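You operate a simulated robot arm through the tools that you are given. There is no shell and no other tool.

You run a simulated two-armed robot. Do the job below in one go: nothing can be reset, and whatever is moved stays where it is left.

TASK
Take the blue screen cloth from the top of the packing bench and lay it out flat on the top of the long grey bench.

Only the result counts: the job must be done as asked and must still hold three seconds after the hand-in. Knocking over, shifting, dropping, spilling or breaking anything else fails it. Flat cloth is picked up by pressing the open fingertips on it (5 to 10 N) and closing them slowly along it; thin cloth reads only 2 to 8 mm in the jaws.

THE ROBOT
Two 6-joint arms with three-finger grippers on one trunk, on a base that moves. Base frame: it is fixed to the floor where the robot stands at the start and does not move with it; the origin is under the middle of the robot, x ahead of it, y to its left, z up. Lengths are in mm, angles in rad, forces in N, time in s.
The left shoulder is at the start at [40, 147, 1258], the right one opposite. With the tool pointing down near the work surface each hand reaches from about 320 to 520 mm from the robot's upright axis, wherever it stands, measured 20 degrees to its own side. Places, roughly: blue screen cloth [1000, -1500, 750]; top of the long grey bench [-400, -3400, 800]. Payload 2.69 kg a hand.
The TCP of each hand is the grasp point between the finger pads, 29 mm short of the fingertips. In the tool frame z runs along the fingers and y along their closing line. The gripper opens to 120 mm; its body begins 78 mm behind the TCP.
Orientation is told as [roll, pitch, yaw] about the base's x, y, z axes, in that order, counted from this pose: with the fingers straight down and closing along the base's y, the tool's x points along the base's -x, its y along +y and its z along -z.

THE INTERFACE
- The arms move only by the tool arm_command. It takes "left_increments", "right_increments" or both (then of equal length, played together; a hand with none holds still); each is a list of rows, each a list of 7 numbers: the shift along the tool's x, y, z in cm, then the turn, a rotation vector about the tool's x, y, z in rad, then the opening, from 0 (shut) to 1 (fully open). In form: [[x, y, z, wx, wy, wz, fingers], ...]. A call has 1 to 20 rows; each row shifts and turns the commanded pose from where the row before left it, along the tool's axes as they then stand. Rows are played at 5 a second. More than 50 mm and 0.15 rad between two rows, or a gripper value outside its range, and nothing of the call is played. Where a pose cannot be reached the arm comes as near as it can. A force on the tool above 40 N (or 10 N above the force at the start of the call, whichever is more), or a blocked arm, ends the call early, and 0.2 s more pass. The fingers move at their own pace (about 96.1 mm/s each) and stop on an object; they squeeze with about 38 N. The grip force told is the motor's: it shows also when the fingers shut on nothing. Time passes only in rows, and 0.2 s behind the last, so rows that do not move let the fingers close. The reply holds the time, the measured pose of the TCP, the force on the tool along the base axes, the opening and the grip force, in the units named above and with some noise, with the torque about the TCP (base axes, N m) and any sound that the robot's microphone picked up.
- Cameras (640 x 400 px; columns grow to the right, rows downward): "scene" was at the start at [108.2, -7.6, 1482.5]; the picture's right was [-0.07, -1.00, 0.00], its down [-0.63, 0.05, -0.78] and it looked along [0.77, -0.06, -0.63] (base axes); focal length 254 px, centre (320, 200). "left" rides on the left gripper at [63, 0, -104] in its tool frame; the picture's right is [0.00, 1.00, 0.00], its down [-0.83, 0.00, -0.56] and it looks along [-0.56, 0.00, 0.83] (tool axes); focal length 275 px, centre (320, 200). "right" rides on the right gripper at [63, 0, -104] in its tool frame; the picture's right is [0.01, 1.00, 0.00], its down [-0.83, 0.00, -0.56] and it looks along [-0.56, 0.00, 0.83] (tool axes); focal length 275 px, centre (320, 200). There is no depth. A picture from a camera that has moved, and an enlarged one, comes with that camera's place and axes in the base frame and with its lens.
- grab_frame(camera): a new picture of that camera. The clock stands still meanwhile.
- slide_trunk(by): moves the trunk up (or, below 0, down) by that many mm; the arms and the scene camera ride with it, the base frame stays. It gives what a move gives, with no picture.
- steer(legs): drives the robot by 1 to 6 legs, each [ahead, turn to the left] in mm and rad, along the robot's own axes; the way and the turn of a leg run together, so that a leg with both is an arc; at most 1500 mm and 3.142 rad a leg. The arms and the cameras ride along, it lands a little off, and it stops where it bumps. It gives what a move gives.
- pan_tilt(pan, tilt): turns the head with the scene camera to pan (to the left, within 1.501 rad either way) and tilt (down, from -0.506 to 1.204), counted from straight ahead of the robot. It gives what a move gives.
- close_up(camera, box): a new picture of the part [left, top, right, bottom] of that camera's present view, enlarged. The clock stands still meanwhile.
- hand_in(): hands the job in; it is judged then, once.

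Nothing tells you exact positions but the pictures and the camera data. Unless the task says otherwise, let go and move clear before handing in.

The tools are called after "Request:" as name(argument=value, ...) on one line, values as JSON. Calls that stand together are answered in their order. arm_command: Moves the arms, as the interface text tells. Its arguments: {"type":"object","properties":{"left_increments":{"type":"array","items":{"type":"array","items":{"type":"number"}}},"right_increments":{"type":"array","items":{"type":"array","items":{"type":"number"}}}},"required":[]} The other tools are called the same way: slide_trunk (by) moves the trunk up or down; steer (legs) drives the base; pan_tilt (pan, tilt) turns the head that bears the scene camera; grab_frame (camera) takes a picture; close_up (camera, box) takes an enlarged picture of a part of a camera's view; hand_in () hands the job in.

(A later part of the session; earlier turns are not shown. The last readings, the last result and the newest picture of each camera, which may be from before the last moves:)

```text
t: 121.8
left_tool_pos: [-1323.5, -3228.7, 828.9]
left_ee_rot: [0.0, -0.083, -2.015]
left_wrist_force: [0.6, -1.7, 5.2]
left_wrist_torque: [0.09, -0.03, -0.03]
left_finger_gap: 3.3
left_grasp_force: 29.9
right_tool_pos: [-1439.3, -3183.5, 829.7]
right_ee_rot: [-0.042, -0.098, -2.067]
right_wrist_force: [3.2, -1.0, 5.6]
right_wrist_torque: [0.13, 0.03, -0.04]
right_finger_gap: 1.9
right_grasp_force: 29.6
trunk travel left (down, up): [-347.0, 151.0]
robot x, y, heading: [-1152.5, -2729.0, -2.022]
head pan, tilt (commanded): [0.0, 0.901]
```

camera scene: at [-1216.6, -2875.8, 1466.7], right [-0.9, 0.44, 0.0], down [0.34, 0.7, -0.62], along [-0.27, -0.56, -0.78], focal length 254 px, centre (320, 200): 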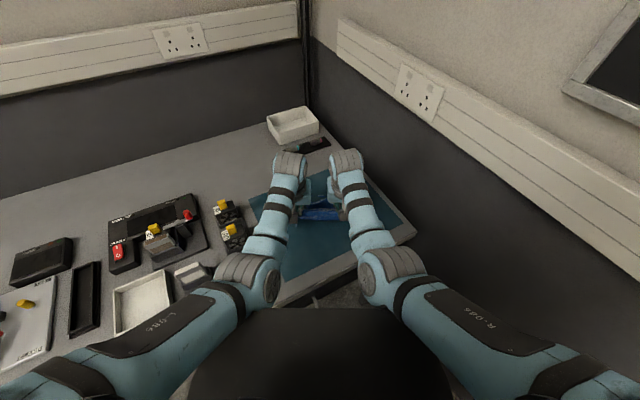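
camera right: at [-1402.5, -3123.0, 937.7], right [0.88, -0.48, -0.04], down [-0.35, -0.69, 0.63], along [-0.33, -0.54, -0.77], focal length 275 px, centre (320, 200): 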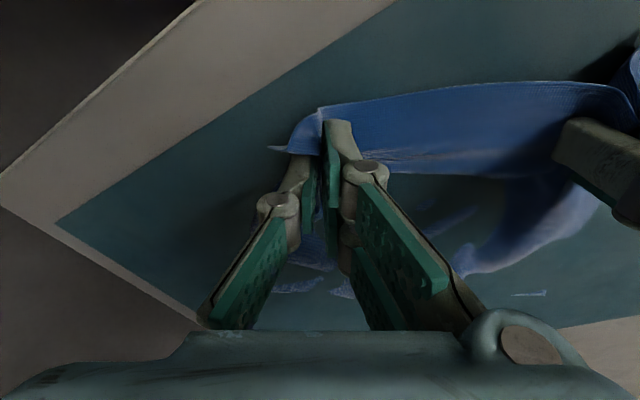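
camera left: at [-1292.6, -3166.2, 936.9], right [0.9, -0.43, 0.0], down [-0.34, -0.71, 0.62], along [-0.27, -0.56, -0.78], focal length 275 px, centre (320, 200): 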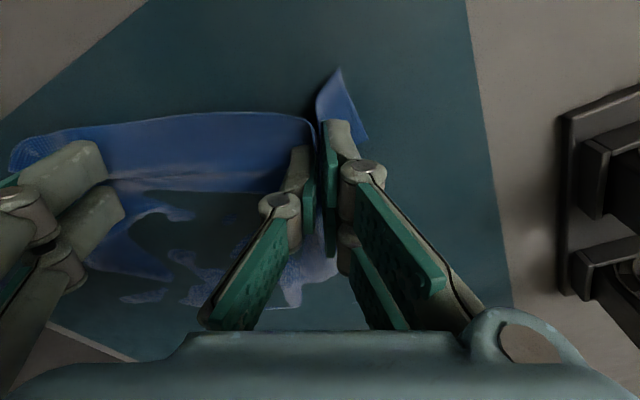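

Both hands now touch the bench with about 5 N. I open the fingers slowly while pressing, moving the hands outward at the same rate, so the pinched folds are spread out again.

Request:
arm_command(left_increments=[[0, 0, 0, 0, 0, 0, 0.02], [0, 0.1, 0, 0, 0, 0, 0.04], [0, 0.12, 0, 0, 0, 0, 0.06], [0, 0.12, 0, 0, 0, 0, 0.08], [0, 0.12, 0, 0, 0, 0, 0.1], [0, 0.12, 0, 0, 0, 0, 0.12]], right_increments=[[0, 0, 0, 0, 0, 0, 0.02], [0, -0.1, 0, 0, 0, 0, 0.04], [0, -0.12, 0, 0, 0, 0, 0.06], [0, -0.12, 0, 0, 0, 0, 0.08], [0, -0.12, 0, 0, 0, 0, 0.1], [0, -0.12, 0, 0, 0, 0, 0.12]])

Request:
grab_frame(camera="left")

Request:
grab_frame(camera="right")

```text
t: 123.2
left_tool_pos: [-1318.0, -3229.7, 830.2]
left_ee_rot: [0.0, -0.083, -2.017]
left_wrist_force: [-0.9, 0.7, 4.0]
left_wrist_torque: [0.03, -0.06, 0.0]
left_finger_gap: 14.8
left_grasp_force: 0.1
right_tool_pos: [-1444.9, -3179.5, 830.5]
right_ee_rot: [-0.041, -0.101, -2.068]
right_wrist_force: [2.7, -3.1, 19.3]
right_wrist_torque: [0.09, -0.51, -0.08]
right_finger_gap: 13.6
right_grasp_force: 0.1
trunk travel left (down, up): [-347.0, 151.0]
robot x, y, heading: [-1148.9, -2733.1, -2.018]
head pan, tilt (commanded): [0.0, 0.901]
```

```text
taken
camera left: at [-1286.2, -3166.7, 927.9], right [0.9, -0.43, 0.0], down [-0.34, -0.7, 0.62], along [-0.27, -0.56, -0.78], focal length 275 px, centre (320, 200)
```

left: 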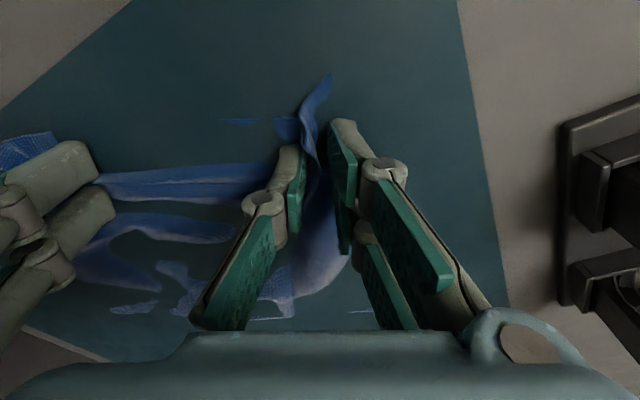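

```text
taken
camera right: at [-1407.3, -3118.6, 928.6], right [0.88, -0.48, -0.04], down [-0.34, -0.69, 0.64], along [-0.33, -0.54, -0.77], focal length 275 px, centre (320, 200)
```

right: 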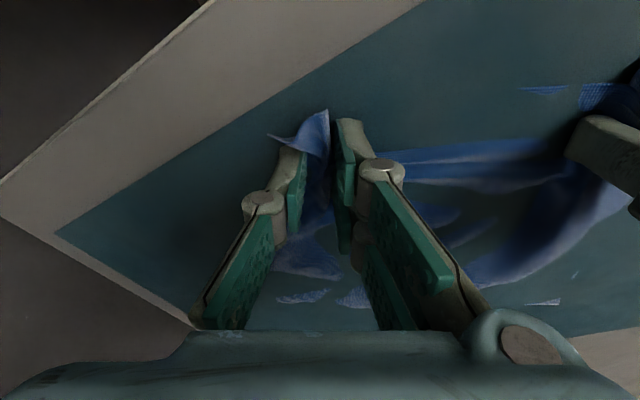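

The folds open. I continue opening and spreading outward, easing the right hand up slightly since it presses at 19 N.

Request:
arm_command(left_increments=[[0, 0.12, 0, 0, 0, 0, 0.14], [0, 0.12, 0, 0, 0, 0, 0.16], [0, 0.12, 0, 0, 0, 0, 0.18], [0, 0.12, 0, 0, 0, 0, 0.2], [0, 0.12, 0, 0, 0, 0, 0.22], [0, 0.12, 0, 0, 0, 0, 0.24]], right_increments=[[0, -0.12, -0.05, 0, 0, 0, 0.14], [0, -0.12, -0.03, 0, 0, 0, 0.16], [0, -0.12, 0, 0, 0, 0, 0.18], [0, -0.12, 0, 0, 0, 0, 0.2], [0, -0.12, 0, 0, 0, 0, 0.22], [0, -0.12, 0, 0, 0, 0, 0.24]])

Request:
grab_frame(camera="left")

Request:
grab_frame(camera="right")

```text
t: 124.6
left_tool_pos: [-1311.6, -3233.2, 830.1]
left_ee_rot: [0.001, -0.084, -2.018]
left_wrist_force: [-1.5, 1.7, 7.7]
left_wrist_torque: [0.13, 0.01, -0.04]
left_finger_gap: 28.6
left_grasp_force: 3.2
right_tool_pos: [-1450.7, -3175.2, 830.5]
right_ee_rot: [-0.045, -0.097, -2.067]
right_wrist_force: [3.4, -2.7, 15.3]
right_wrist_torque: [0.06, -0.47, -0.09]
right_finger_gap: 33.2
right_grasp_force: 1.6
trunk travel left (down, up): [-347.0, 151.0]
robot x, y, heading: [-1149.9, -2733.6, -2.023]
head pan, tilt (commanded): [0.0, 0.901]
```

```text
taken
camera left: at [-1280.3, -3170.0, 928.1], right [0.9, -0.43, 0.0], down [-0.34, -0.7, 0.62], along [-0.27, -0.56, -0.78], focal length 275 px, centre (320, 200)
```

left: 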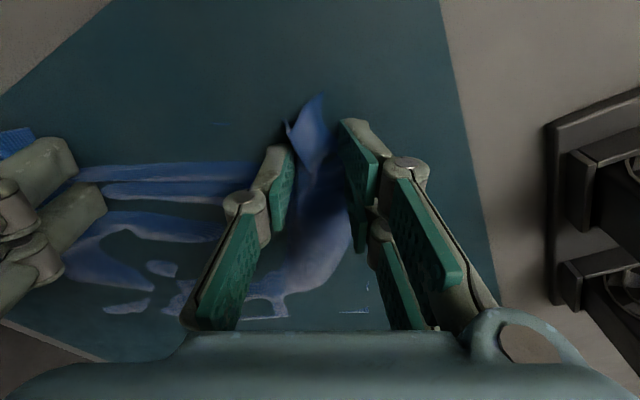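

```text
taken
camera right: at [-1413.4, -3114.1, 928.3], right [0.88, -0.48, -0.04], down [-0.34, -0.69, 0.63], along [-0.33, -0.54, -0.77], focal length 275 px, centre (320, 200)
```

right: 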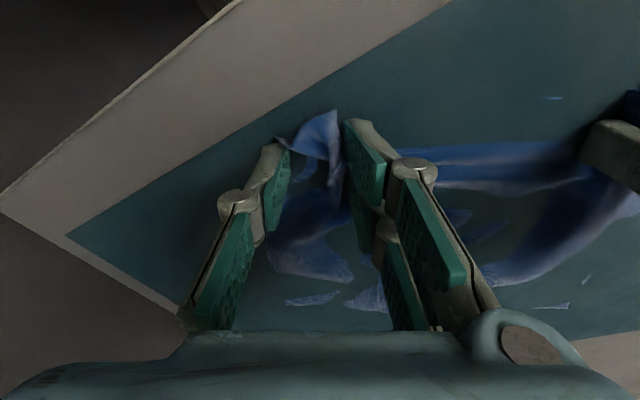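

Request:
arm_command(left_increments=[[0, 0.12, 0, 0, 0, 0, 0.26], [0, 0.12, 0, 0, 0, 0, 0.28], [0, 0.12, 0, 0, 0, 0, 0.3], [0, 0.12, 0, 0, 0, 0, 0.32], [0, 0.12, 0, 0, 0, 0, 0.34], [0, 0.12, 0, 0, 0, 0, 0.36], [0, 0.12, 0, 0, 0, 0, 0.38], [0, 0.12, 0, 0, 0, 0, 0.4]], right_increments=[[0, -0.12, 0, 0, 0, 0, 0.26], [0, -0.12, 0, 0, 0, 0, 0.28], [0, -0.12, 0, 0, 0, 0, 0.3], [0, -0.12, 0, 0, 0, 0, 0.32], [0, -0.12, 0, 0, 0, 0, 0.34], [0, -0.12, 0, 0, 0, 0, 0.36], [0, -0.12, 0, 0, 0, 0, 0.38], [0, -0.12, 0, 0, 0, 0, 0.4]])

Request:
grab_frame(camera="left")

Request:
grab_frame(camera="right")

```text
t: 126.4
left_tool_pos: [-1303.5, -3237.3, 829.4]
left_ee_rot: [0.0, -0.084, -2.017]
left_wrist_force: [-1.6, 0.2, 9.6]
left_wrist_torque: [0.1, 0.11, 0.04]
left_finger_gap: 48.8
left_grasp_force: 0.0
right_tool_pos: [-1458.9, -3172.5, 830.3]
right_ee_rot: [-0.043, -0.097, -2.07]
right_wrist_force: [1.2, 0.5, 4.9]
right_wrist_torque: [0.0, -0.18, -0.02]
right_finger_gap: 49.9
right_grasp_force: 0.2
trunk travel left (down, up): [-347.0, 151.0]
robot x, y, heading: [-1148.0, -2733.2, -2.026]
head pan, tilt (commanded): [0.0, 0.901]
```

```text
taken
camera left: at [-1272.3, -3174.1, 927.8], right [0.9, -0.43, 0.0], down [-0.34, -0.7, 0.62], along [-0.27, -0.56, -0.78], focal length 275 px, centre (320, 200)
```

left: 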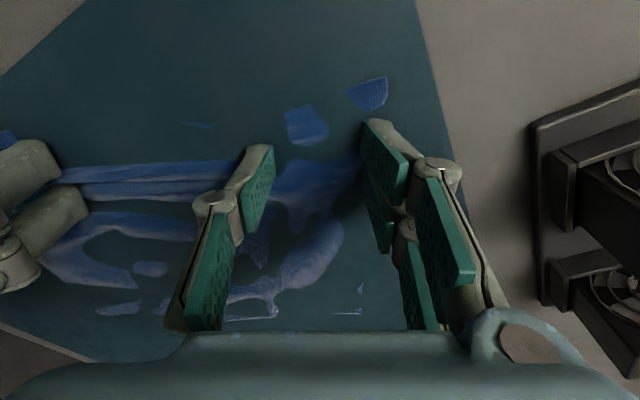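

```text
taken
camera right: at [-1422.4, -3110.3, 929.0], right [0.88, -0.48, -0.04], down [-0.35, -0.69, 0.63], along [-0.33, -0.54, -0.77], focal length 275 px, centre (320, 200)
```

right: 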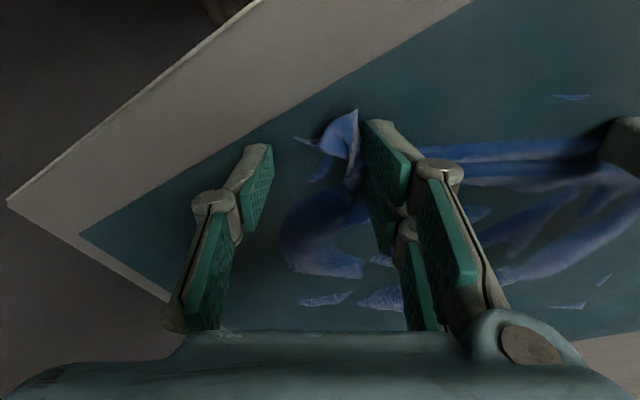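

The left fold has opened out; the right corner is still curled. I lift both hands clear and back to get a full view.

Request:
arm_command(left_increments=[[0, 0, -0.5, 0, 0, 0, 0.4], [0, 0, -1.5, 0, 0, 0, 0.4], [0, 0, -3, 0, 0, 0, 0.4], [0, 0.5, -3, 0, 0, 0, 0.4], [0.5, 1.5, -2, 0, 0, 0, 0.4], [1, 2, 0, 0, 0, 0, 0.4], [1, 2, 0, 0, 0, 0, 0.4], [0, 2, 0, 0, 0, 0, 0.4], [0, 2, 0, 0, 0, 0, 0.4]], right_increments=[[0, 0, -0.5, 0, 0, 0, 0.4], [0, 0, -1.5, 0, 0, 0, 0.4], [0, 0, -3, 0, 0, 0, 0.4], [0, -0.5, -3, 0, 0, 0, 0.4], [0.5, -1.5, -2, 0, 0, 0, 0.4], [1, -2, 0, 0, 0, 0, 0.4], [1, -2, 0, 0, 0, 0, 0.4], [0, -2, 0, 0, 0, 0, 0.4], [0, -2, 0, 0, 0, 0, 0.4]])

Request:
grab_frame(camera="scene")

Request:
close_up(camera="scene", box=[230, 140, 430, 265])

Request:
grab_frame(camera="left")

Request:
grab_frame(camera="right")

```text
t: 128.4
left_tool_pos: [-1212.2, -3267.5, 910.9]
left_ee_rot: [0.0, -0.08, -2.015]
left_wrist_force: [0.4, -0.4, -0.2]
left_wrist_torque: [-0.01, -0.03, -0.01]
left_finger_gap: 47.9
left_grasp_force: 0.0
left hand out of reach, approached as far as the arm can: row 6, 7, 9
right_tool_pos: [-1532.7, -3114.1, 917.5]
right_ee_rot: [-0.041, -0.096, -2.068]
right_wrist_force: [-0.5, -1.0, -0.1]
right_wrist_torque: [0.02, 0.0, -0.01]
right_finger_gap: 48.2
right_grasp_force: 0.0
right hand out of reach, approached as far as the arm can: row 7, 8, 9
trunk travel left (down, up): [-347.0, 151.0]
robot x, y, heading: [-1152.0, -2734.3, -2.03]
head pan, tilt (commanded): [0.0, 0.901]
```

```text
taken
camera scene: at [-1189.6, -2820.7, 1425.5], right [-0.9, 0.44, 0.0], down [0.34, 0.7, -0.62], along [-0.27, -0.56, -0.78], focal length 254 px, centre (320, 200)
```

scene: 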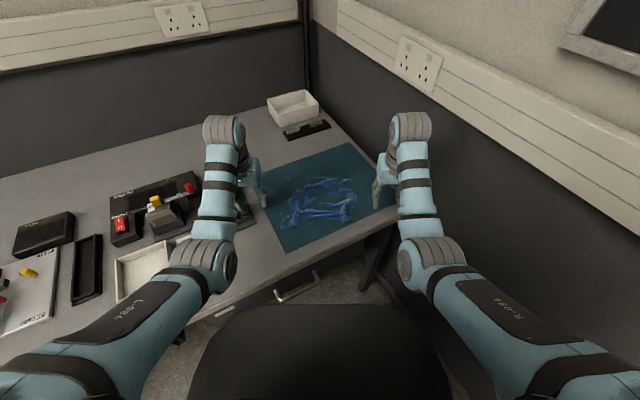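

```text
3.20 times, centred on (330, 202) of scene
camera zoom: at [-1189.6, -2820.7, 1425.5], right [-0.9, 0.44, 0.0], down [0.34, 0.7, -0.62], along [-0.27, -0.56, -0.78], focal length 812 px, centre (288, 192)
```

zoom: 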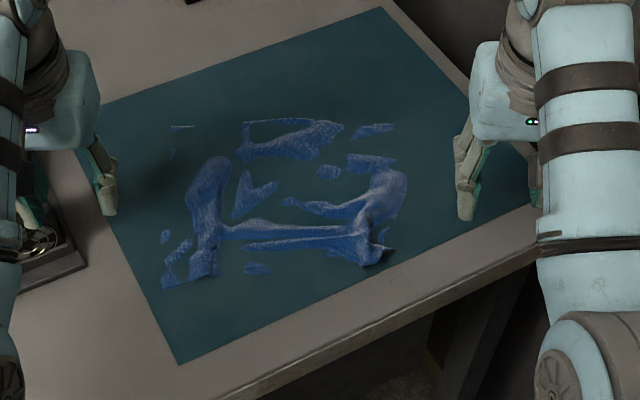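

```text
taken
camera left: at [-1180.4, -3204.6, 1008.7], right [0.9, -0.44, 0.0], down [-0.34, -0.71, 0.62], along [-0.27, -0.56, -0.78], focal length 275 px, centre (320, 200)
```

left: 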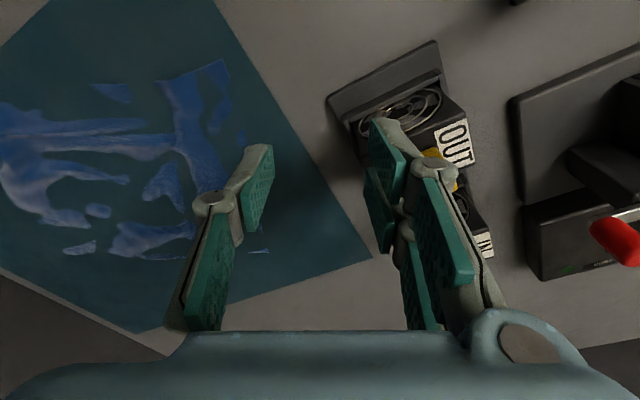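

```text
taken
camera right: at [-1495.2, -3053.0, 1015.2], right [0.88, -0.48, -0.04], down [-0.35, -0.69, 0.63], along [-0.33, -0.54, -0.77], focal length 275 px, centre (320, 200)
```

right: 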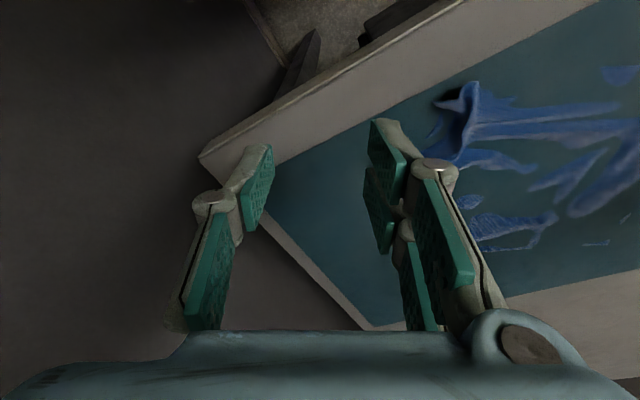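

The cloth spans nearly its full size (about 198 × 240 mm, right on the free corner); only ridges remain along the old pinch lines and the near-right corner is curled. I raise the left hand well clear of the fan block and take a closer look at the corner.

Request:
arm_command(left_increments=[[0, 0, -2, 0, 0, 0, 0.4], [0, 0, -3, 0, 0, 0, 0.4], [2, 0, -2, 0, 0, 0, 0.4], [3, 0, 0, 0, 0, 0, 0.4], [0, 0, 0, 0, 0, 0, 0.4]])

Request:
close_up(camera="right", box=[380, 20, 640, 182])

Request:
grab_frame(camera="left")

Request:
close_up(camera="scene", box=[260, 150, 390, 231])

```text
t: 129.6
left_tool_pos: [-1225.9, -3276.9, 929.2]
left_ee_rot: [0.0, -0.083, -2.016]
left_wrist_force: [0.2, 0.2, -0.5]
left_wrist_torque: [-0.01, 0.01, 0.0]
left_finger_gap: 48.0
left_grasp_force: 0.1
left hand out of reach, approached as far as the arm can: row 1, 2, 3, 4
right_tool_pos: [-1532.2, -3114.9, 917.1]
right_ee_rot: [-0.041, -0.096, -2.07]
right_wrist_force: [1.2, -0.3, -0.3]
right_wrist_torque: [0.03, 0.01, -0.04]
right_finger_gap: 48.3
right_grasp_force: 0.1
trunk travel left (down, up): [-347.0, 151.0]
robot x, y, heading: [-1147.5, -2734.3, -2.024]
head pan, tilt (commanded): [0.0, 0.901]
```

```text
2.46 times, centred on (510, 101) of right
camera zoom: at [-1495.0, -3053.1, 1015.3], right [0.88, -0.48, -0.04], down [-0.35, -0.69, 0.63], along [-0.33, -0.54, -0.77], focal length 678 px, centre (-148, 444)
```

zoom: 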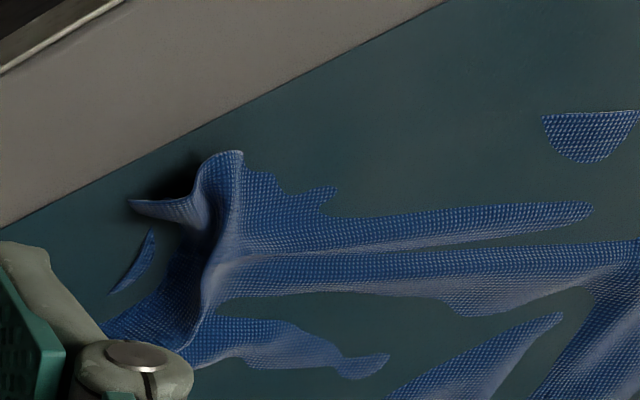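

```text
taken
camera left: at [-1193.8, -3213.0, 1027.7], right [0.9, -0.43, 0.0], down [-0.34, -0.71, 0.62], along [-0.27, -0.56, -0.78], focal length 275 px, centre (320, 200)
```

left: 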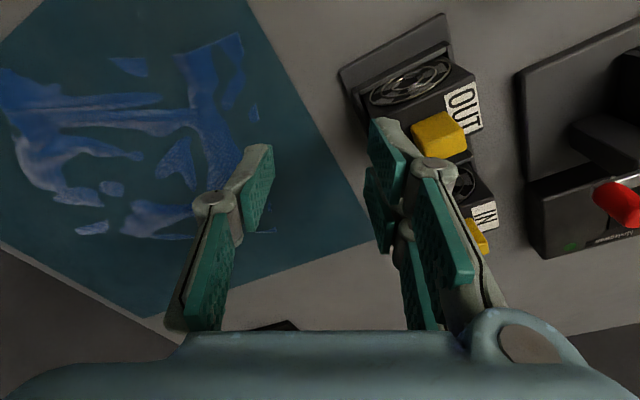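

```text
4.92 times, centred on (325, 190) of scene
camera zoom: at [-1189.5, -2820.7, 1425.5], right [-0.9, 0.44, 0.0], down [0.34, 0.7, -0.62], along [-0.27, -0.56, -0.78], focal length 1250 px, centre (295, 247)
```

zoom: 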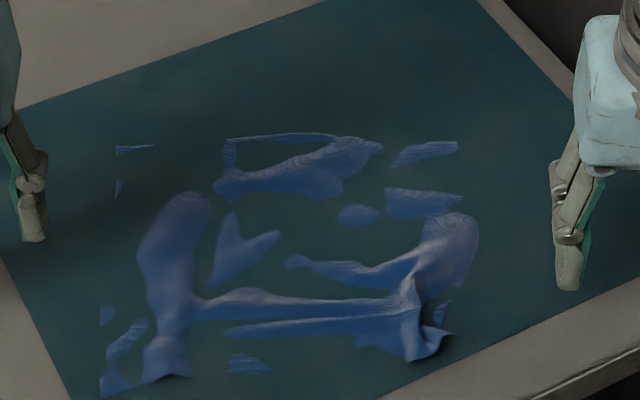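

The cloth covers its full outline; only the near-right corner is curled under its old fold. I will flatten that by pressing closed fingertips on the outer strip and dragging outward. First I raise the trunk and come 60 mm closer so the arms work in easy reach.

Request:
slide_trunk(by=60)

Request:
steer(legs=[[60, 0]])

Request:
arm_command(right_increments=[[0, 0, 0, 0, 0.05, 0, 0.2], [0, 0, 0, 0, 0.045, 0, 0.0], [0, 0, 0, 0, 0, 0, 0.0], [0, 0, 0, 0, 0, 0, 0.0]], left_increments=[[0, 0, 0, 0, 0.04, 0, 0.2], [0, 0, 0, 0, 0.04, 0, 0.0], [0, 0, 0, 0, 0, 0, 0.0], [0, 0, 0, 0, 0, 0, 0.0]])

Request:
grab_frame(camera="scene")

```text
t: 130.6
left_tool_pos: [-1225.8, -3275.9, 990.1]
left_ee_rot: [0.001, -0.08, -2.016]
left_wrist_force: [0.1, 0.1, -0.2]
left_wrist_torque: [-0.02, -0.01, 0.0]
left_finger_gap: 47.8
left_grasp_force: 0.1
right_tool_pos: [-1531.8, -3115.1, 977.2]
right_ee_rot: [-0.044, -0.095, -2.069]
right_wrist_force: [-0.5, -0.7, -0.8]
right_wrist_torque: [0.03, -0.01, 0.02]
right_finger_gap: 48.1
right_grasp_force: 0.1
trunk travel left (down, up): [-407.0, 91.0]
robot x, y, heading: [-1152.4, -2733.3, -2.03]
head pan, tilt (commanded): [0.0, 0.901]
```

```text
t: 131.6
left_tool_pos: [-1247.3, -3320.0, 995.6]
left_ee_rot: [0.0, -0.092, -2.017]
left_wrist_force: [-0.6, 0.9, -0.5]
left_wrist_torque: [-0.04, -0.01, 0.03]
left_finger_gap: 48.1
left_grasp_force: 0.0
right_tool_pos: [-1555.0, -3158.1, 982.7]
right_ee_rot: [-0.041, -0.11, -2.07]
right_wrist_force: [-0.4, 0.0, -0.9]
right_wrist_torque: [0.03, 0.03, -0.04]
right_finger_gap: 47.9
right_grasp_force: 0.0
trunk travel left (down, up): [-407.0, 91.0]
robot x, y, heading: [-1175.1, -2785.2, -2.021]
head pan, tilt (commanded): [0.0, 0.901]
```

```text
t: 132.6
left_tool_pos: [-1253.0, -3330.1, 988.9]
left_ee_rot: [0.001, -0.002, -2.018]
left_wrist_force: [0.0, 0.3, 0.1]
left_wrist_torque: [0.05, 0.02, 0.0]
left_finger_gap: 0.1
left_grasp_force: 29.0
left hand out of reach, approached as far as the arm can: row 2
right_tool_pos: [-1560.2, -3170.9, 972.9]
right_ee_rot: [-0.042, -0.002, -2.073]
right_wrist_force: [0.0, 0.1, -0.7]
right_wrist_torque: [0.05, 0.0, 0.01]
right_finger_gap: 0.0
right_grasp_force: 28.3
right hand out of reach, approached as far as the arm can: row 1
trunk travel left (down, up): [-407.0, 91.0]
robot x, y, heading: [-1178.3, -2790.8, -2.02]
head pan, tilt (commanded): [0.0, 0.901]
```

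```text
taken
camera scene: at [-1216.5, -2875.9, 1485.9], right [-0.9, 0.44, 0.0], down [0.34, 0.71, -0.62], along [-0.27, -0.56, -0.78], focal length 254 px, centre (320, 200)
```

scene: 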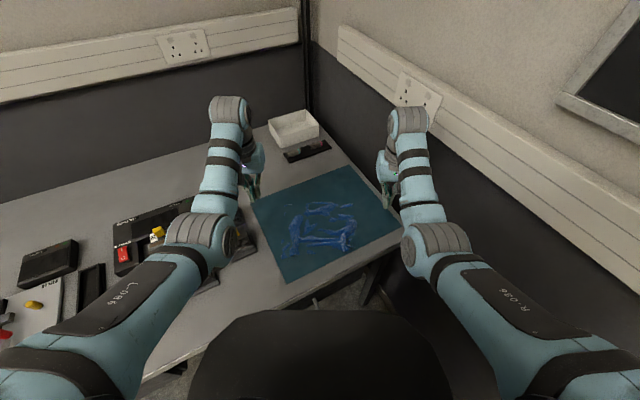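

Both hands are shut. I bring the right hand over the outer strip of the curled corner and the left hand away from the fan block, then lower the trunk.

Request:
arm_command(right_increments=[[0.9, 2.0, 0, 0, 0, 0, 0], [1.0, 2.1, 0, 0, 0, 0, 0], [1.0, 2.1, 0, 0, 0, 0, 0], [0, 2.0, 0, 0, 0, 0, 0], [0, 0, 0, 0, 0, 0, 0]], left_increments=[[1.0, -1.2, 0, 0, 0, 0, 0], [1.0, -1.2, 0, 0, 0, 0, 0], [1.0, -1.3, 0, 0, 0, 0, 0], [1.0, -1.3, 0, 0, 0, 0, 0], [0, 0, 0, 0, 0, 0, 0]])

Request:
slide_trunk(by=-80)

Request:
grab_frame(camera="right")

Request:
grab_frame(camera="left")

Request:
close_up(camera="scene", box=[230, 150, 430, 275])

```text
t: 133.8
left_tool_pos: [-1293.1, -3288.6, 974.7]
left_ee_rot: [-0.001, -0.003, -2.019]
left_wrist_force: [-0.9, -0.6, -0.2]
left_wrist_torque: [0.03, 0.0, 0.02]
left_finger_gap: 0.1
left_grasp_force: 28.7
left hand out of reach, approached as far as the arm can: row 1, 2, 3, 4
right_tool_pos: [-1476.7, -3190.2, 966.7]
right_ee_rot: [-0.042, -0.004, -2.075]
right_wrist_force: [0.4, -0.4, 0.0]
right_wrist_torque: [0.01, 0.01, 0.04]
right_finger_gap: 0.4
right_grasp_force: 28.4
right hand out of reach, approached as far as the arm can: row 1, 2
trunk travel left (down, up): [-407.0, 91.0]
robot x, y, heading: [-1177.7, -2788.5, -2.021]
head pan, tilt (commanded): [0.0, 0.901]
```

```text
t: 134.9
left_tool_pos: [-1292.6, -3289.0, 894.8]
left_ee_rot: [-0.001, -0.004, -2.016]
left_wrist_force: [-0.3, -0.1, 0.2]
left_wrist_torque: [-0.01, -0.01, -0.02]
left_finger_gap: 0.0
left_grasp_force: 28.3
right_tool_pos: [-1477.7, -3190.1, 886.2]
right_ee_rot: [-0.043, -0.003, -2.074]
right_wrist_force: [0.3, -0.2, 0.1]
right_wrist_torque: [-0.01, -0.01, 0.01]
right_finger_gap: 0.0
right_grasp_force: 29.1
trunk travel left (down, up): [-327.0, 171.0]
robot x, y, heading: [-1172.8, -2784.6, -2.018]
head pan, tilt (commanded): [0.0, 0.901]
```

```text
taken
camera right: at [-1443.5, -3136.8, 991.1], right [0.88, -0.48, -0.04], down [-0.38, -0.74, 0.56], along [-0.3, -0.47, -0.83], focal length 275 px, centre (320, 200)
```

right: 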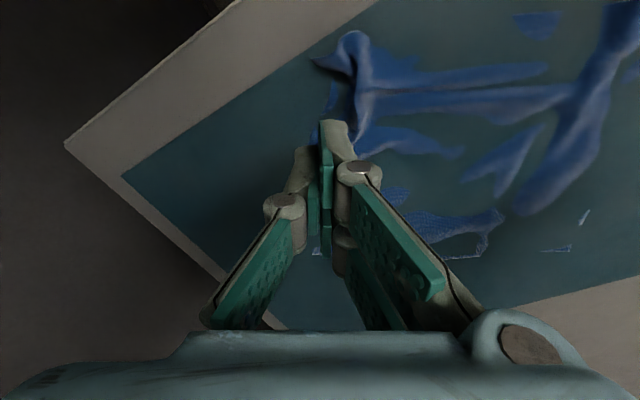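

```text
taken
camera left: at [-1264.5, -3233.4, 998.5], right [0.9, -0.44, 0.0], down [-0.36, -0.75, 0.56], along [-0.24, -0.5, -0.83], focal length 275 px, centre (320, 200)
```

left: 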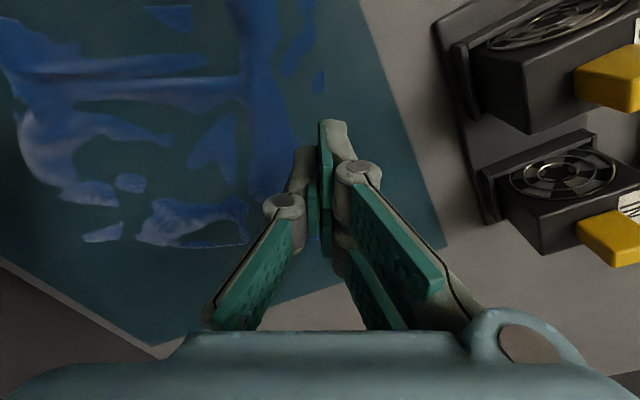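

```text
3.20 times, centred on (330, 212) of scene
camera zoom: at [-1215.6, -2873.8, 1405.4], right [-0.9, 0.44, 0.0], down [0.34, 0.7, -0.62], along [-0.27, -0.56, -0.78], focal length 812 px, centre (288, 160)
```

zoom: 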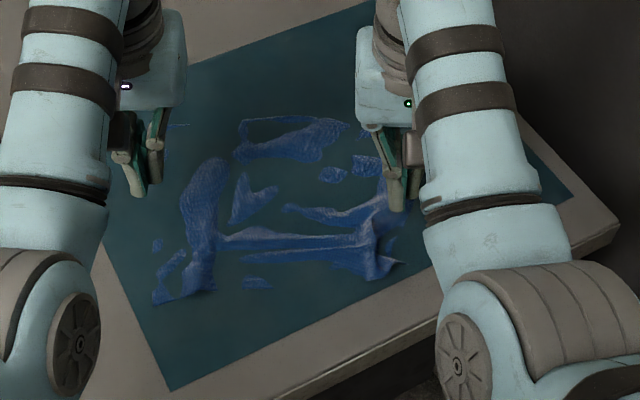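

The right fingertips are over the strip just right of the fold. I shift 13 mm nearer, then lower to contact.

Request:
arm_command(right_increments=[[0.65, 0, 0, 0, 0, 0, 0], [0.65, 0, 1.0, 0, 0, 0, 0], [0, 0, 1.5, 0, 0, 0, 0], [0, 0, 1.2, 0, 0, 0, 0], [0, 0, 0.8, 0, 0, 0, 0], [0, 0, 0.3, 0, 0, 0, 0], [0, 0, 0, 0, 0, 0, 0]])

Request:
grab_frame(camera="right")

```text
t: 136.5
left_tool_pos: [-1292.1, -3289.1, 894.4]
left_ee_rot: [0.001, -0.003, -2.018]
left_wrist_force: [0.6, 0.4, 0.0]
left_wrist_torque: [0.02, 0.02, -0.01]
left_finger_gap: 0.0
left_grasp_force: 28.5
right_tool_pos: [-1471.5, -3176.6, 839.2]
right_ee_rot: [-0.043, -0.004, -2.076]
right_wrist_force: [0.7, 0.3, 0.7]
right_wrist_torque: [0.01, 0.01, -0.04]
right_finger_gap: 0.0
right_grasp_force: 28.1
trunk travel left (down, up): [-327.0, 171.0]
robot x, y, heading: [-1176.1, -2787.0, -2.029]
head pan, tilt (commanded): [0.0, 0.901]
```

```text
taken
camera right: at [-1439.1, -3124.7, 943.3], right [0.88, -0.48, -0.04], down [-0.38, -0.74, 0.56], along [-0.3, -0.47, -0.83], focal length 275 px, centre (320, 200)
```

right: 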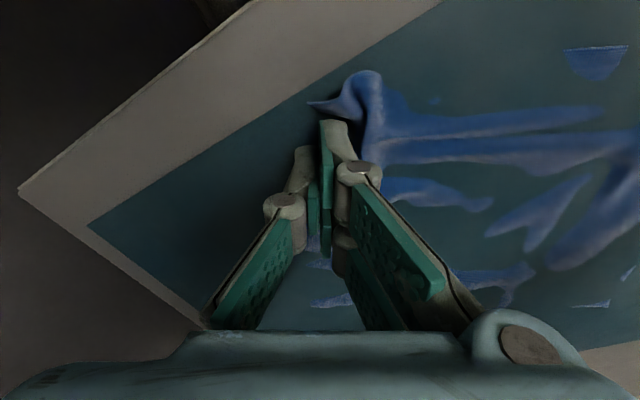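

Request:
arm_command(right_increments=[[0, 0, 0.3, 0, 0, 0, 0], [0, 0, 0.3, 0, 0, 0, 0], [0, 0, 0.2, 0, 0, 0, 0], [0, 0, 0, 0, 0, 0, 0]])

Request:
arm_command(right_increments=[[0, 0, 0.15, 0, 0, 0, 0], [0, 0, 0, 0, 0, 0, 0]])

```text
t: 137.5
left_tool_pos: [-1291.9, -3289.1, 894.7]
left_ee_rot: [0.0, -0.004, -2.018]
left_wrist_force: [-0.3, 0.3, 0.1]
left_wrist_torque: [0.02, -0.03, 0.01]
left_finger_gap: 0.0
left_grasp_force: 28.2
right_tool_pos: [-1473.8, -3177.6, 831.0]
right_ee_rot: [-0.042, -0.006, -2.075]
right_wrist_force: [0.6, 0.5, 0.3]
right_wrist_torque: [0.02, -0.01, -0.03]
right_finger_gap: 0.2
right_grasp_force: 28.4
trunk travel left (down, up): [-327.0, 171.0]
robot x, y, heading: [-1175.7, -2784.9, -2.022]
head pan, tilt (commanded): [0.0, 0.901]
```

```text
t: 138.1
left_tool_pos: [-1293.1, -3288.5, 894.1]
left_ee_rot: [0.0, -0.004, -2.017]
left_wrist_force: [1.0, -0.2, -0.7]
left_wrist_torque: [-0.01, 0.02, 0.02]
left_finger_gap: 0.0
left_grasp_force: 28.2
right_tool_pos: [-1473.5, -3178.5, 828.3]
right_ee_rot: [-0.043, -0.003, -2.075]
right_wrist_force: [0.4, -0.1, -0.7]
right_wrist_torque: [-0.01, -0.01, -0.03]
right_finger_gap: 0.1
right_grasp_force: 28.2
trunk travel left (down, up): [-327.0, 171.0]
robot x, y, heading: [-1175.0, -2787.1, -2.022]
head pan, tilt (commanded): [0.0, 0.901]
```

Request:
arm_command(right_increments=[[0, 0, 0.1, 0, 0, 0, 0], [0, 0, 0, 0, 0, 0, 0]])

Request:
arm_command(right_increments=[[0, 0, 0.1, 0, 0, 0, 0], [0, 0, 0, 0, 0, 0, 0]])

```text
t: 138.7
left_tool_pos: [-1292.4, -3289.3, 894.8]
left_ee_rot: [0.001, -0.003, -2.017]
left_wrist_force: [0.6, 0.2, -0.3]
left_wrist_torque: [-0.03, -0.02, -0.01]
left_finger_gap: 0.0
left_grasp_force: 28.6
right_tool_pos: [-1472.6, -3178.6, 828.9]
right_ee_rot: [-0.043, -0.004, -2.075]
right_wrist_force: [-1.0, -0.6, -0.3]
right_wrist_torque: [0.0, -0.01, -0.01]
right_finger_gap: 0.0
right_grasp_force: 28.6
trunk travel left (down, up): [-327.0, 171.0]
robot x, y, heading: [-1174.1, -2789.9, -2.022]
head pan, tilt (commanded): [0.0, 0.901]
```

```text
t: 139.3
left_tool_pos: [-1292.5, -3288.9, 895.4]
left_ee_rot: [0.001, -0.003, -2.017]
left_wrist_force: [-0.5, 0.4, 0.6]
left_wrist_torque: [0.01, 0.0, -0.01]
left_finger_gap: 0.1
left_grasp_force: 28.3
right_tool_pos: [-1473.3, -3177.8, 826.1]
right_ee_rot: [-0.041, -0.005, -2.075]
right_wrist_force: [-0.7, -0.1, 2.9]
right_wrist_torque: [-0.01, -0.04, -0.01]
right_finger_gap: 0.1
right_grasp_force: 28.4
trunk travel left (down, up): [-327.0, 171.0]
robot x, y, heading: [-1174.9, -2786.7, -2.024]
head pan, tilt (commanded): [0.0, 0.901]
```

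Request:
arm_command(right_increments=[[0, 0, 0.06, 0, 0, 0, 0], [0, 0, 0, 0, 0, 0, 0], [0.1, -0.4, 0, 0, 0, 0, 0], [0.1, -0.4, 0, 0, 0, 0, 0], [0.1, -0.4, 0, 0, 0, 0, 0]])

Request:
grab_frame(camera="right")

```text
t: 140.5
left_tool_pos: [-1292.6, -3290.4, 895.0]
left_ee_rot: [0.0, -0.003, -2.018]
left_wrist_force: [-0.3, -0.6, -0.8]
left_wrist_torque: [0.02, -0.01, -0.02]
left_finger_gap: 0.0
left_grasp_force: 28.8
right_tool_pos: [-1481.4, -3169.6, 827.2]
right_ee_rot: [-0.042, -0.003, -2.075]
right_wrist_force: [1.0, -1.2, 2.1]
right_wrist_torque: [0.02, -0.05, 0.02]
right_finger_gap: 0.0
right_grasp_force: 28.3
trunk travel left (down, up): [-327.0, 171.0]
robot x, y, heading: [-1182.3, -2787.1, -2.023]
head pan, tilt (commanded): [0.0, 0.901]
```

```text
taken
camera right: at [-1448.3, -3115.8, 931.9], right [0.88, -0.48, -0.04], down [-0.38, -0.74, 0.56], along [-0.3, -0.47, -0.83], focal length 275 px, centre (320, 200)
```

right: 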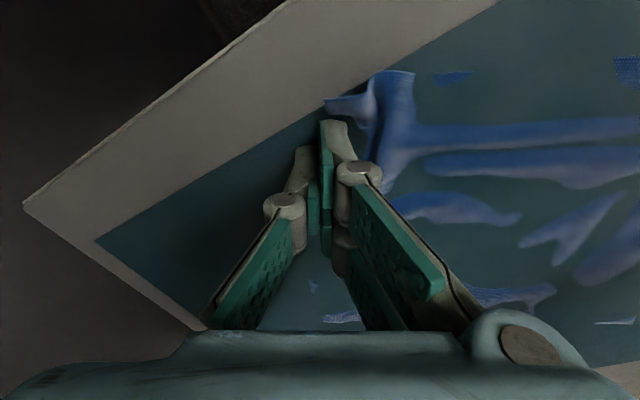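

The fold is being drawn out to the right. I press a little more and keep dragging.

Request:
arm_command(right_increments=[[0, 0, 0.06, 0, 0, 0, 0], [0.1, -0.4, 0, 0, 0, 0, 0], [0.1, -0.4, 0, 0, 0, 0, 0], [0.1, -0.4, 0, 0, 0, 0, 0], [0, 0, 0, 0, 0, 0, 0]])

Request:
grab_frame(camera="right")

Request:
close_up(camera="scene", box=[230, 150, 430, 275])

```text
t: 141.7
left_tool_pos: [-1291.8, -3289.9, 894.9]
left_ee_rot: [0.0, -0.006, -2.018]
left_wrist_force: [0.1, 0.1, -0.2]
left_wrist_torque: [0.01, 0.0, 0.01]
left_finger_gap: 0.1
left_grasp_force: 28.4
right_tool_pos: [-1490.1, -3160.8, 827.4]
right_ee_rot: [-0.043, -0.006, -2.075]
right_wrist_force: [0.8, -0.2, 6.4]
right_wrist_torque: [0.03, -0.07, 0.0]
right_finger_gap: 0.0
right_grasp_force: 28.6
trunk travel left (down, up): [-327.0, 171.0]
robot x, y, heading: [-1174.6, -2784.9, -2.023]
head pan, tilt (commanded): [0.0, 0.901]
```

```text
taken
camera right: at [-1456.3, -3107.4, 931.7], right [0.88, -0.48, -0.04], down [-0.38, -0.74, 0.56], along [-0.3, -0.47, -0.83], focal length 275 px, centre (320, 200)
```

right: 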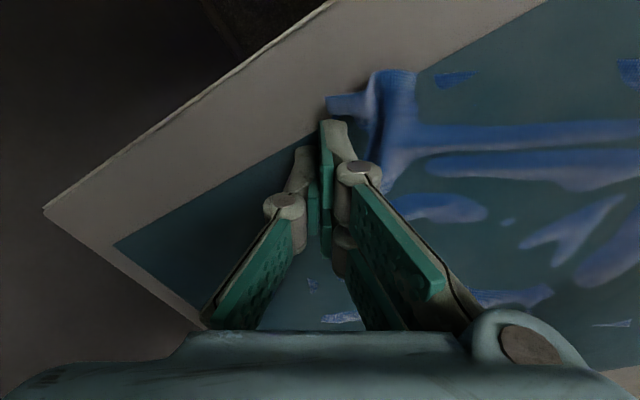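

```text
3.20 times, centred on (330, 212) of scene
camera zoom: at [-1214.5, -2873.2, 1405.6], right [-0.9, 0.44, 0.0], down [0.34, 0.7, -0.62], along [-0.27, -0.56, -0.78], focal length 812 px, centre (288, 160)
```

zoom: 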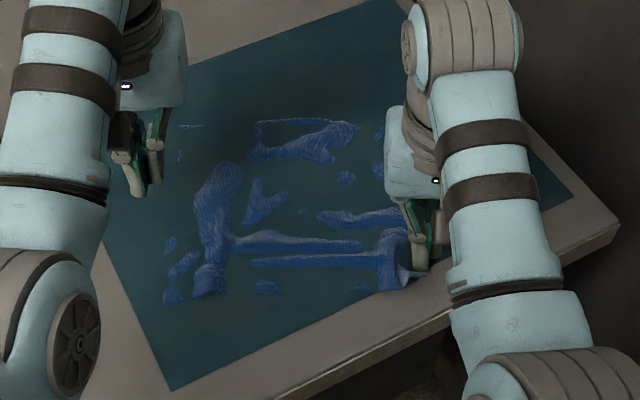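

The whole cloth slid along with the drag, so it needs holding on the other side. I keep the right fingertips pressing and bring the left fingertips down on the near-left strip.

Request:
arm_command(left_increments=[[1.5, -0.5, 0, 0, 0, 0, 0], [1.5, -0.5, 0, 0, 0, 0, 0], [1.5, -0.5, 0, 0, 0, 0, 0], [1.5, -0.6, 1.0, 0, 0, 0, 0], [0, 0, 2.0, 0, 0, 0, 0], [0, 0, 2.0, 0, 0, 0, 0], [0, 0, 0.8, 0, 0, 0, 0], [0, 0, 0, 0, 0, 0, 0]], right_increments=[[0, 0, 0, 0, 0, 0, 0], [0, 0, 0, 0, 0, 0, 0], [0, 0, 0, 0, 0, 0, 0], [0, 0, 0, 0, 0, 0, 0], [0, 0, 0, 0, 0, 0, 0], [0, 0, 0, 0, 0, 0, 0], [0, 0, 0, 0, 0, 0, 0], [0, 0, 0, 0, 0, 0, 0]])

Request:
grab_frame(camera="left")

```text
t: 143.2
left_tool_pos: [-1302.3, -3244.6, 826.6]
left_ee_rot: [0.002, -0.014, -2.016]
left_wrist_force: [1.4, 1.6, 14.9]
left_wrist_torque: [0.18, -0.19, 0.02]
left_finger_gap: 0.0
left_grasp_force: 28.7
left hand out of reach, approached as far as the arm can: row 1, 2, 3
right_tool_pos: [-1490.1, -3159.8, 827.6]
right_ee_rot: [-0.043, -0.006, -2.076]
right_wrist_force: [0.3, 0.0, 3.4]
right_wrist_torque: [0.05, -0.05, 0.03]
right_finger_gap: 0.0
right_grasp_force: 28.2
trunk travel left (down, up): [-327.0, 171.0]
robot x, y, heading: [-1175.8, -2786.2, -2.021]
head pan, tilt (commanded): [0.0, 0.901]
stopped in row 7 (left hand): the force on the tool passed its limit at 53 N (the readings are from after the stop); the commanded pose is now the measured one
```

```text
taken
camera left: at [-1273.8, -3187.5, 930.1], right [0.9, -0.43, 0.0], down [-0.36, -0.74, 0.57], along [-0.25, -0.51, -0.82], focal length 275 px, centre (320, 200)
```

left: 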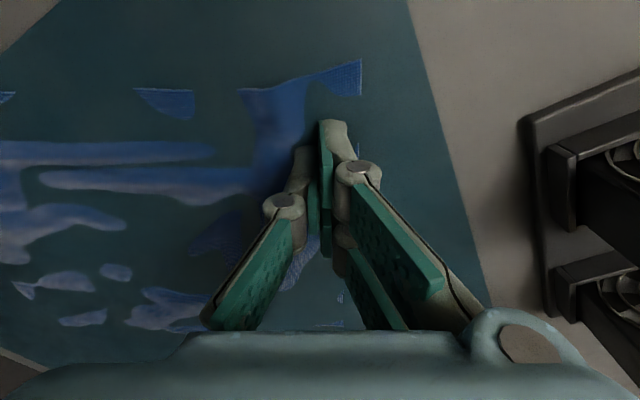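

The left fingertips landed on the outer side of the left fold (15 N now). I ease to about 8 N and drag outward with the right hand holding.

Request:
arm_command(left_increments=[[0, 0, -0.08, 0, 0, 0, 0], [0, 0.4, 0, 0, 0, 0, 0], [0, 0.4, 0, 0, 0, 0, 0], [0, 0.4, 0, 0, 0, 0, 0], [0, 0, 0, 0, 0, 0, 0]], right_increments=[[0, 0, 0.06, 0, 0, 0, 0], [0, 0, 0, 0, 0, 0, 0], [0, 0, 0, 0, 0, 0, 0], [0, 0, 0, 0, 0, 0, 0], [0, 0, 0, 0, 0, 0, 0]])

Request:
grab_frame(camera="left")

Request:
close_up(camera="scene", box=[230, 150, 430, 275])

```text
t: 144.4
left_tool_pos: [-1290.1, -3248.4, 826.7]
left_ee_rot: [-0.001, -0.011, -2.016]
left_wrist_force: [-0.3, 0.7, 3.1]
left_wrist_torque: [0.03, -0.02, 0.01]
left_finger_gap: 0.0
left_grasp_force: 28.3
right_tool_pos: [-1490.2, -3159.7, 826.4]
right_ee_rot: [-0.044, -0.005, -2.074]
right_wrist_force: [0.8, 0.0, 14.9]
right_wrist_torque: [0.03, -0.17, 0.01]
right_finger_gap: 0.1
right_grasp_force: 28.9
trunk travel left (down, up): [-327.0, 171.0]
robot x, y, heading: [-1175.2, -2784.8, -2.021]
head pan, tilt (commanded): [0.0, 0.901]
```

```text
taken
camera left: at [-1262.8, -3192.1, 930.3], right [0.9, -0.43, 0.0], down [-0.36, -0.74, 0.56], along [-0.25, -0.51, -0.83], focal length 275 px, centre (320, 200)
```

left: 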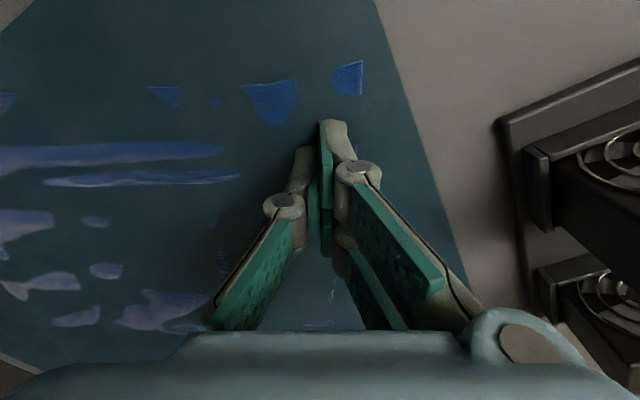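

```text
3.20 times, centred on (330, 212) of scene
camera zoom: at [-1214.1, -2871.8, 1405.8], right [-0.9, 0.44, 0.0], down [0.34, 0.7, -0.62], along [-0.27, -0.56, -0.78], focal length 812 px, centre (288, 160)
```

zoom: 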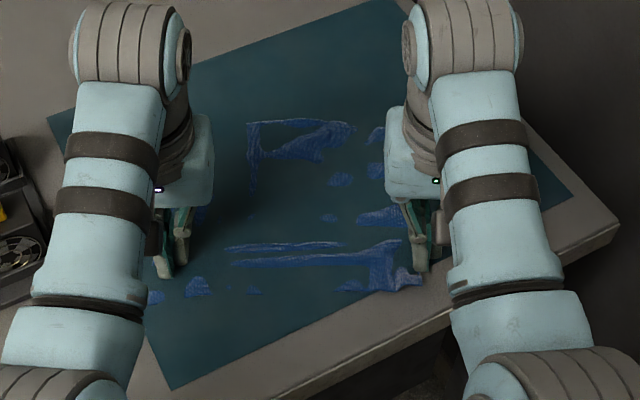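

The left fold is gone. Now I hold with the left and drag the right fingertips a little further outward.

Request:
arm_command(left_increments=[[0, 0, 0.08, 0, 0, 0, 0], [0, 0, 0, 0, 0, 0, 0], [0, 0, 0, 0, 0, 0, 0], [0, 0, 0, 0, 0, 0, 0], [0, 0, 0, 0, 0, 0, 0]], right_increments=[[0, 0, -0.05, 0, 0, 0, 0], [0.1, -0.4, 0, 0, 0, 0, 0], [0.1, -0.4, 0, 0, 0, 0, 0], [0.1, -0.4, 0, 0, 0, 0, 0], [0, 0, 0, 0, 0, 0, 0]])

Request:
grab_frame(camera="right")

Request:
close_up(camera="scene", box=[230, 150, 430, 275])

```text
t: 145.7
left_tool_pos: [-1291.2, -3248.5, 826.1]
left_ee_rot: [0.0, -0.014, -2.016]
left_wrist_force: [1.1, 0.0, 25.1]
left_wrist_torque: [0.24, -0.25, -0.03]
left_finger_gap: 0.0
left_grasp_force: 28.2
right_tool_pos: [-1499.2, -3150.4, 828.5]
right_ee_rot: [-0.042, -0.007, -2.075]
right_wrist_force: [-0.5, -0.8, 0.0]
right_wrist_torque: [0.03, 0.01, 0.01]
right_finger_gap: 0.1
right_grasp_force: 28.7
trunk travel left (down, up): [-327.0, 171.0]
robot x, y, heading: [-1176.2, -2787.9, -2.026]
head pan, tilt (commanded): [0.0, 0.901]
```

```text
taken
camera right: at [-1465.5, -3096.9, 932.3], right [0.88, -0.48, -0.04], down [-0.38, -0.74, 0.56], along [-0.3, -0.48, -0.83], focal length 275 px, centre (320, 200)
```

right: 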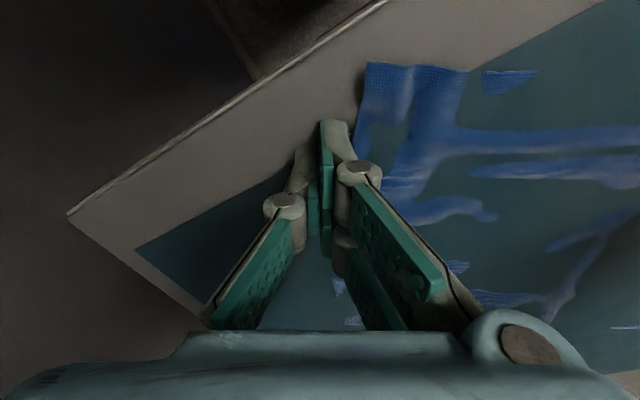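

```text
3.20 times, centred on (330, 212) of scene
camera zoom: at [-1214.3, -2870.3, 1405.9], right [-0.9, 0.44, 0.0], down [0.34, 0.7, -0.62], along [-0.27, -0.56, -0.78], focal length 812 px, centre (288, 160)
```

zoom: 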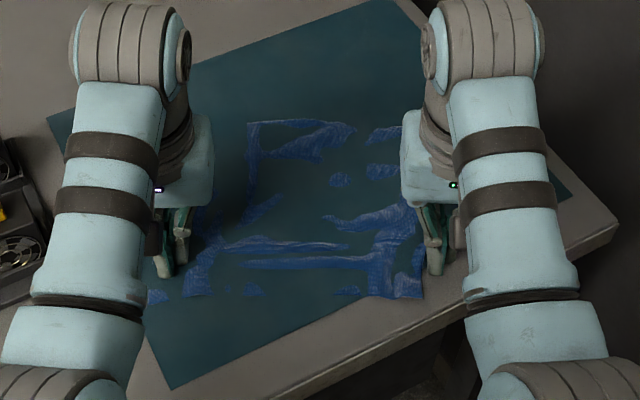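

The corner has uncurled: it now lies at about (−1461, −3119), inside the bench edge. I set the right fingertips back onto the cloth inside the right edge and pull once more with a proper press, while the left holds.

Request:
arm_command(left_increments=[[0, 0, -0.06, 0, 0, 0, 0], [0, 0, 0, 0, 0, 0, 0], [0, 0, 0, 0, 0, 0, 0], [0, 0, 0, 0, 0, 0, 0], [0, 0, 0, 0, 0, 0, 0], [0, 0, 0, 0, 0, 0, 0]], right_increments=[[0, 0, -0.6, 0, 0, 0, 0], [0, 1.0, -0.4, 0, 0, 0, 0], [0.2, 1.0, 0, 0, 0, 0, 0], [0.3, 1.0, 0, 0, 0, 0, 0], [0, 0, 0.8, 0, 0, 0, 0], [0, 0, 0, 0, 0, 0, 0]])

Request:
arm_command(left_increments=[[0, 0, 0, 0, 0, 0, 0], [0, 0, 0, 0, 0, 0, 0], [0, 0, 0, 0, 0, 0, 0]], right_increments=[[0, 0, 0.2, 0, 0, 0, 0], [0, 0, 0.1, 0, 0, 0, 0], [0, 0, 0, 0, 0, 0, 0]])

Request:
grab_frame(camera="right")

```text
t: 147.1
left_tool_pos: [-1291.9, -3248.8, 826.8]
left_ee_rot: [0.001, -0.013, -2.016]
left_wrist_force: [-0.6, -2.7, 23.8]
left_wrist_torque: [0.14, -0.19, -0.04]
left_finger_gap: 0.0
left_grasp_force: 29.4
right_tool_pos: [-1470.7, -3162.6, 828.6]
right_ee_rot: [-0.04, -0.005, -2.074]
right_wrist_force: [0.2, 0.1, 0.7]
right_wrist_torque: [0.03, -0.02, -0.01]
right_finger_gap: 0.0
right_grasp_force: 28.4
trunk travel left (down, up): [-327.0, 171.0]
robot x, y, heading: [-1175.6, -2785.4, -2.026]
head pan, tilt (commanded): [0.0, 0.901]
```

```text
t: 147.8
left_tool_pos: [-1291.2, -3247.9, 827.6]
left_ee_rot: [0.001, -0.01, -2.016]
left_wrist_force: [-0.8, -1.8, 12.7]
left_wrist_torque: [0.07, -0.07, -0.01]
left_finger_gap: 0.0
left_grasp_force: 28.2
right_tool_pos: [-1470.7, -3161.7, 826.5]
right_ee_rot: [-0.042, -0.008, -2.076]
right_wrist_force: [-1.0, -3.5, 23.8]
right_wrist_torque: [0.02, -0.19, -0.02]
right_finger_gap: 0.1
right_grasp_force: 28.8
trunk travel left (down, up): [-327.0, 171.0]
robot x, y, heading: [-1174.2, -2788.0, -2.022]
head pan, tilt (commanded): [0.0, 0.901]
```

```text
taken
camera right: at [-1436.6, -3108.2, 931.1], right [0.88, -0.48, -0.04], down [-0.37, -0.74, 0.56], along [-0.3, -0.48, -0.83], focal length 275 px, centre (320, 200)
```

right: 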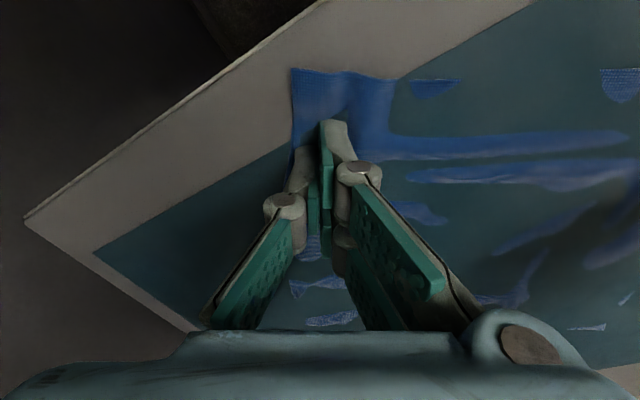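

The right fingertips are now well on the strip. I ease the press and drag rightward, parallel to the bench front.

Request:
arm_command(left_increments=[[0, 0, 0, 0, 0, 0, 0], [0, 0, 0, 0, 0, 0, 0], [0, 0, 0, 0, 0, 0, 0], [0, 0, 0, 0, 0, 0, 0], [0, 0, 0, 0, 0, 0, 0]], right_increments=[[0, 0, -0.04, 0, 0, 0, 0], [-0.1, -0.4, 0, 0, 0, 0, 0], [-0.1, -0.4, 0, 0, 0, 0, 0], [-0.1, -0.4, 0, 0, 0, 0, 0], [0, 0, 0, 0, 0, 0, 0]])

Request:
grab_frame(camera="right")

Request:
close_up(camera="scene", box=[230, 150, 430, 275])

```text
t: 149.1
left_tool_pos: [-1289.4, -3247.6, 827.2]
left_ee_rot: [-0.001, -0.012, -2.015]
left_wrist_force: [-4.5, 3.6, 7.8]
left_wrist_torque: [0.16, 0.04, 0.09]
left_finger_gap: 0.2
left_grasp_force: 27.9
right_tool_pos: [-1480.9, -3159.9, 826.5]
right_ee_rot: [-0.042, -0.004, -2.075]
right_wrist_force: [11.3, -2.6, 17.2]
right_wrist_torque: [-0.04, -0.45, -0.07]
right_finger_gap: 0.1
right_grasp_force: 28.5
trunk travel left (down, up): [-327.0, 171.0]
robot x, y, heading: [-1175.0, -2787.9, -2.021]
head pan, tilt (commanded): [0.0, 0.901]
```

```text
taken
camera right: at [-1447.8, -3104.6, 931.4], right [0.88, -0.48, -0.04], down [-0.37, -0.74, 0.56], along [-0.3, -0.48, -0.83], focal length 275 px, centre (320, 200)
```

right: 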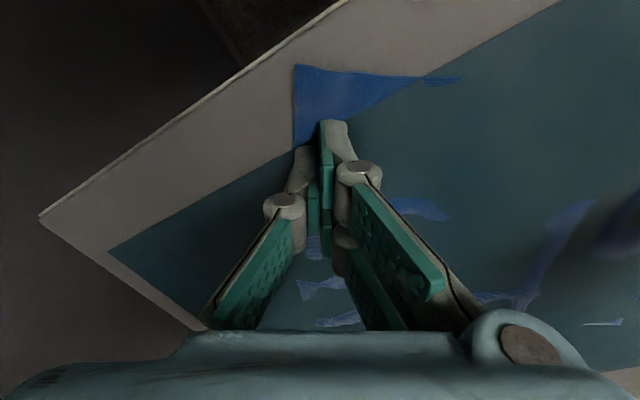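

```text
3.20 times, centred on (330, 212) of scene
camera zoom: at [-1212.3, -2870.7, 1405.8], right [-0.9, 0.44, 0.0], down [0.34, 0.7, -0.62], along [-0.27, -0.56, -0.78], focal length 812 px, centre (288, 160)
```

zoom: 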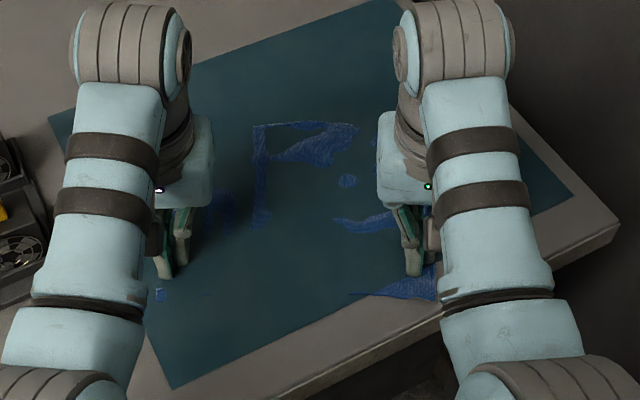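

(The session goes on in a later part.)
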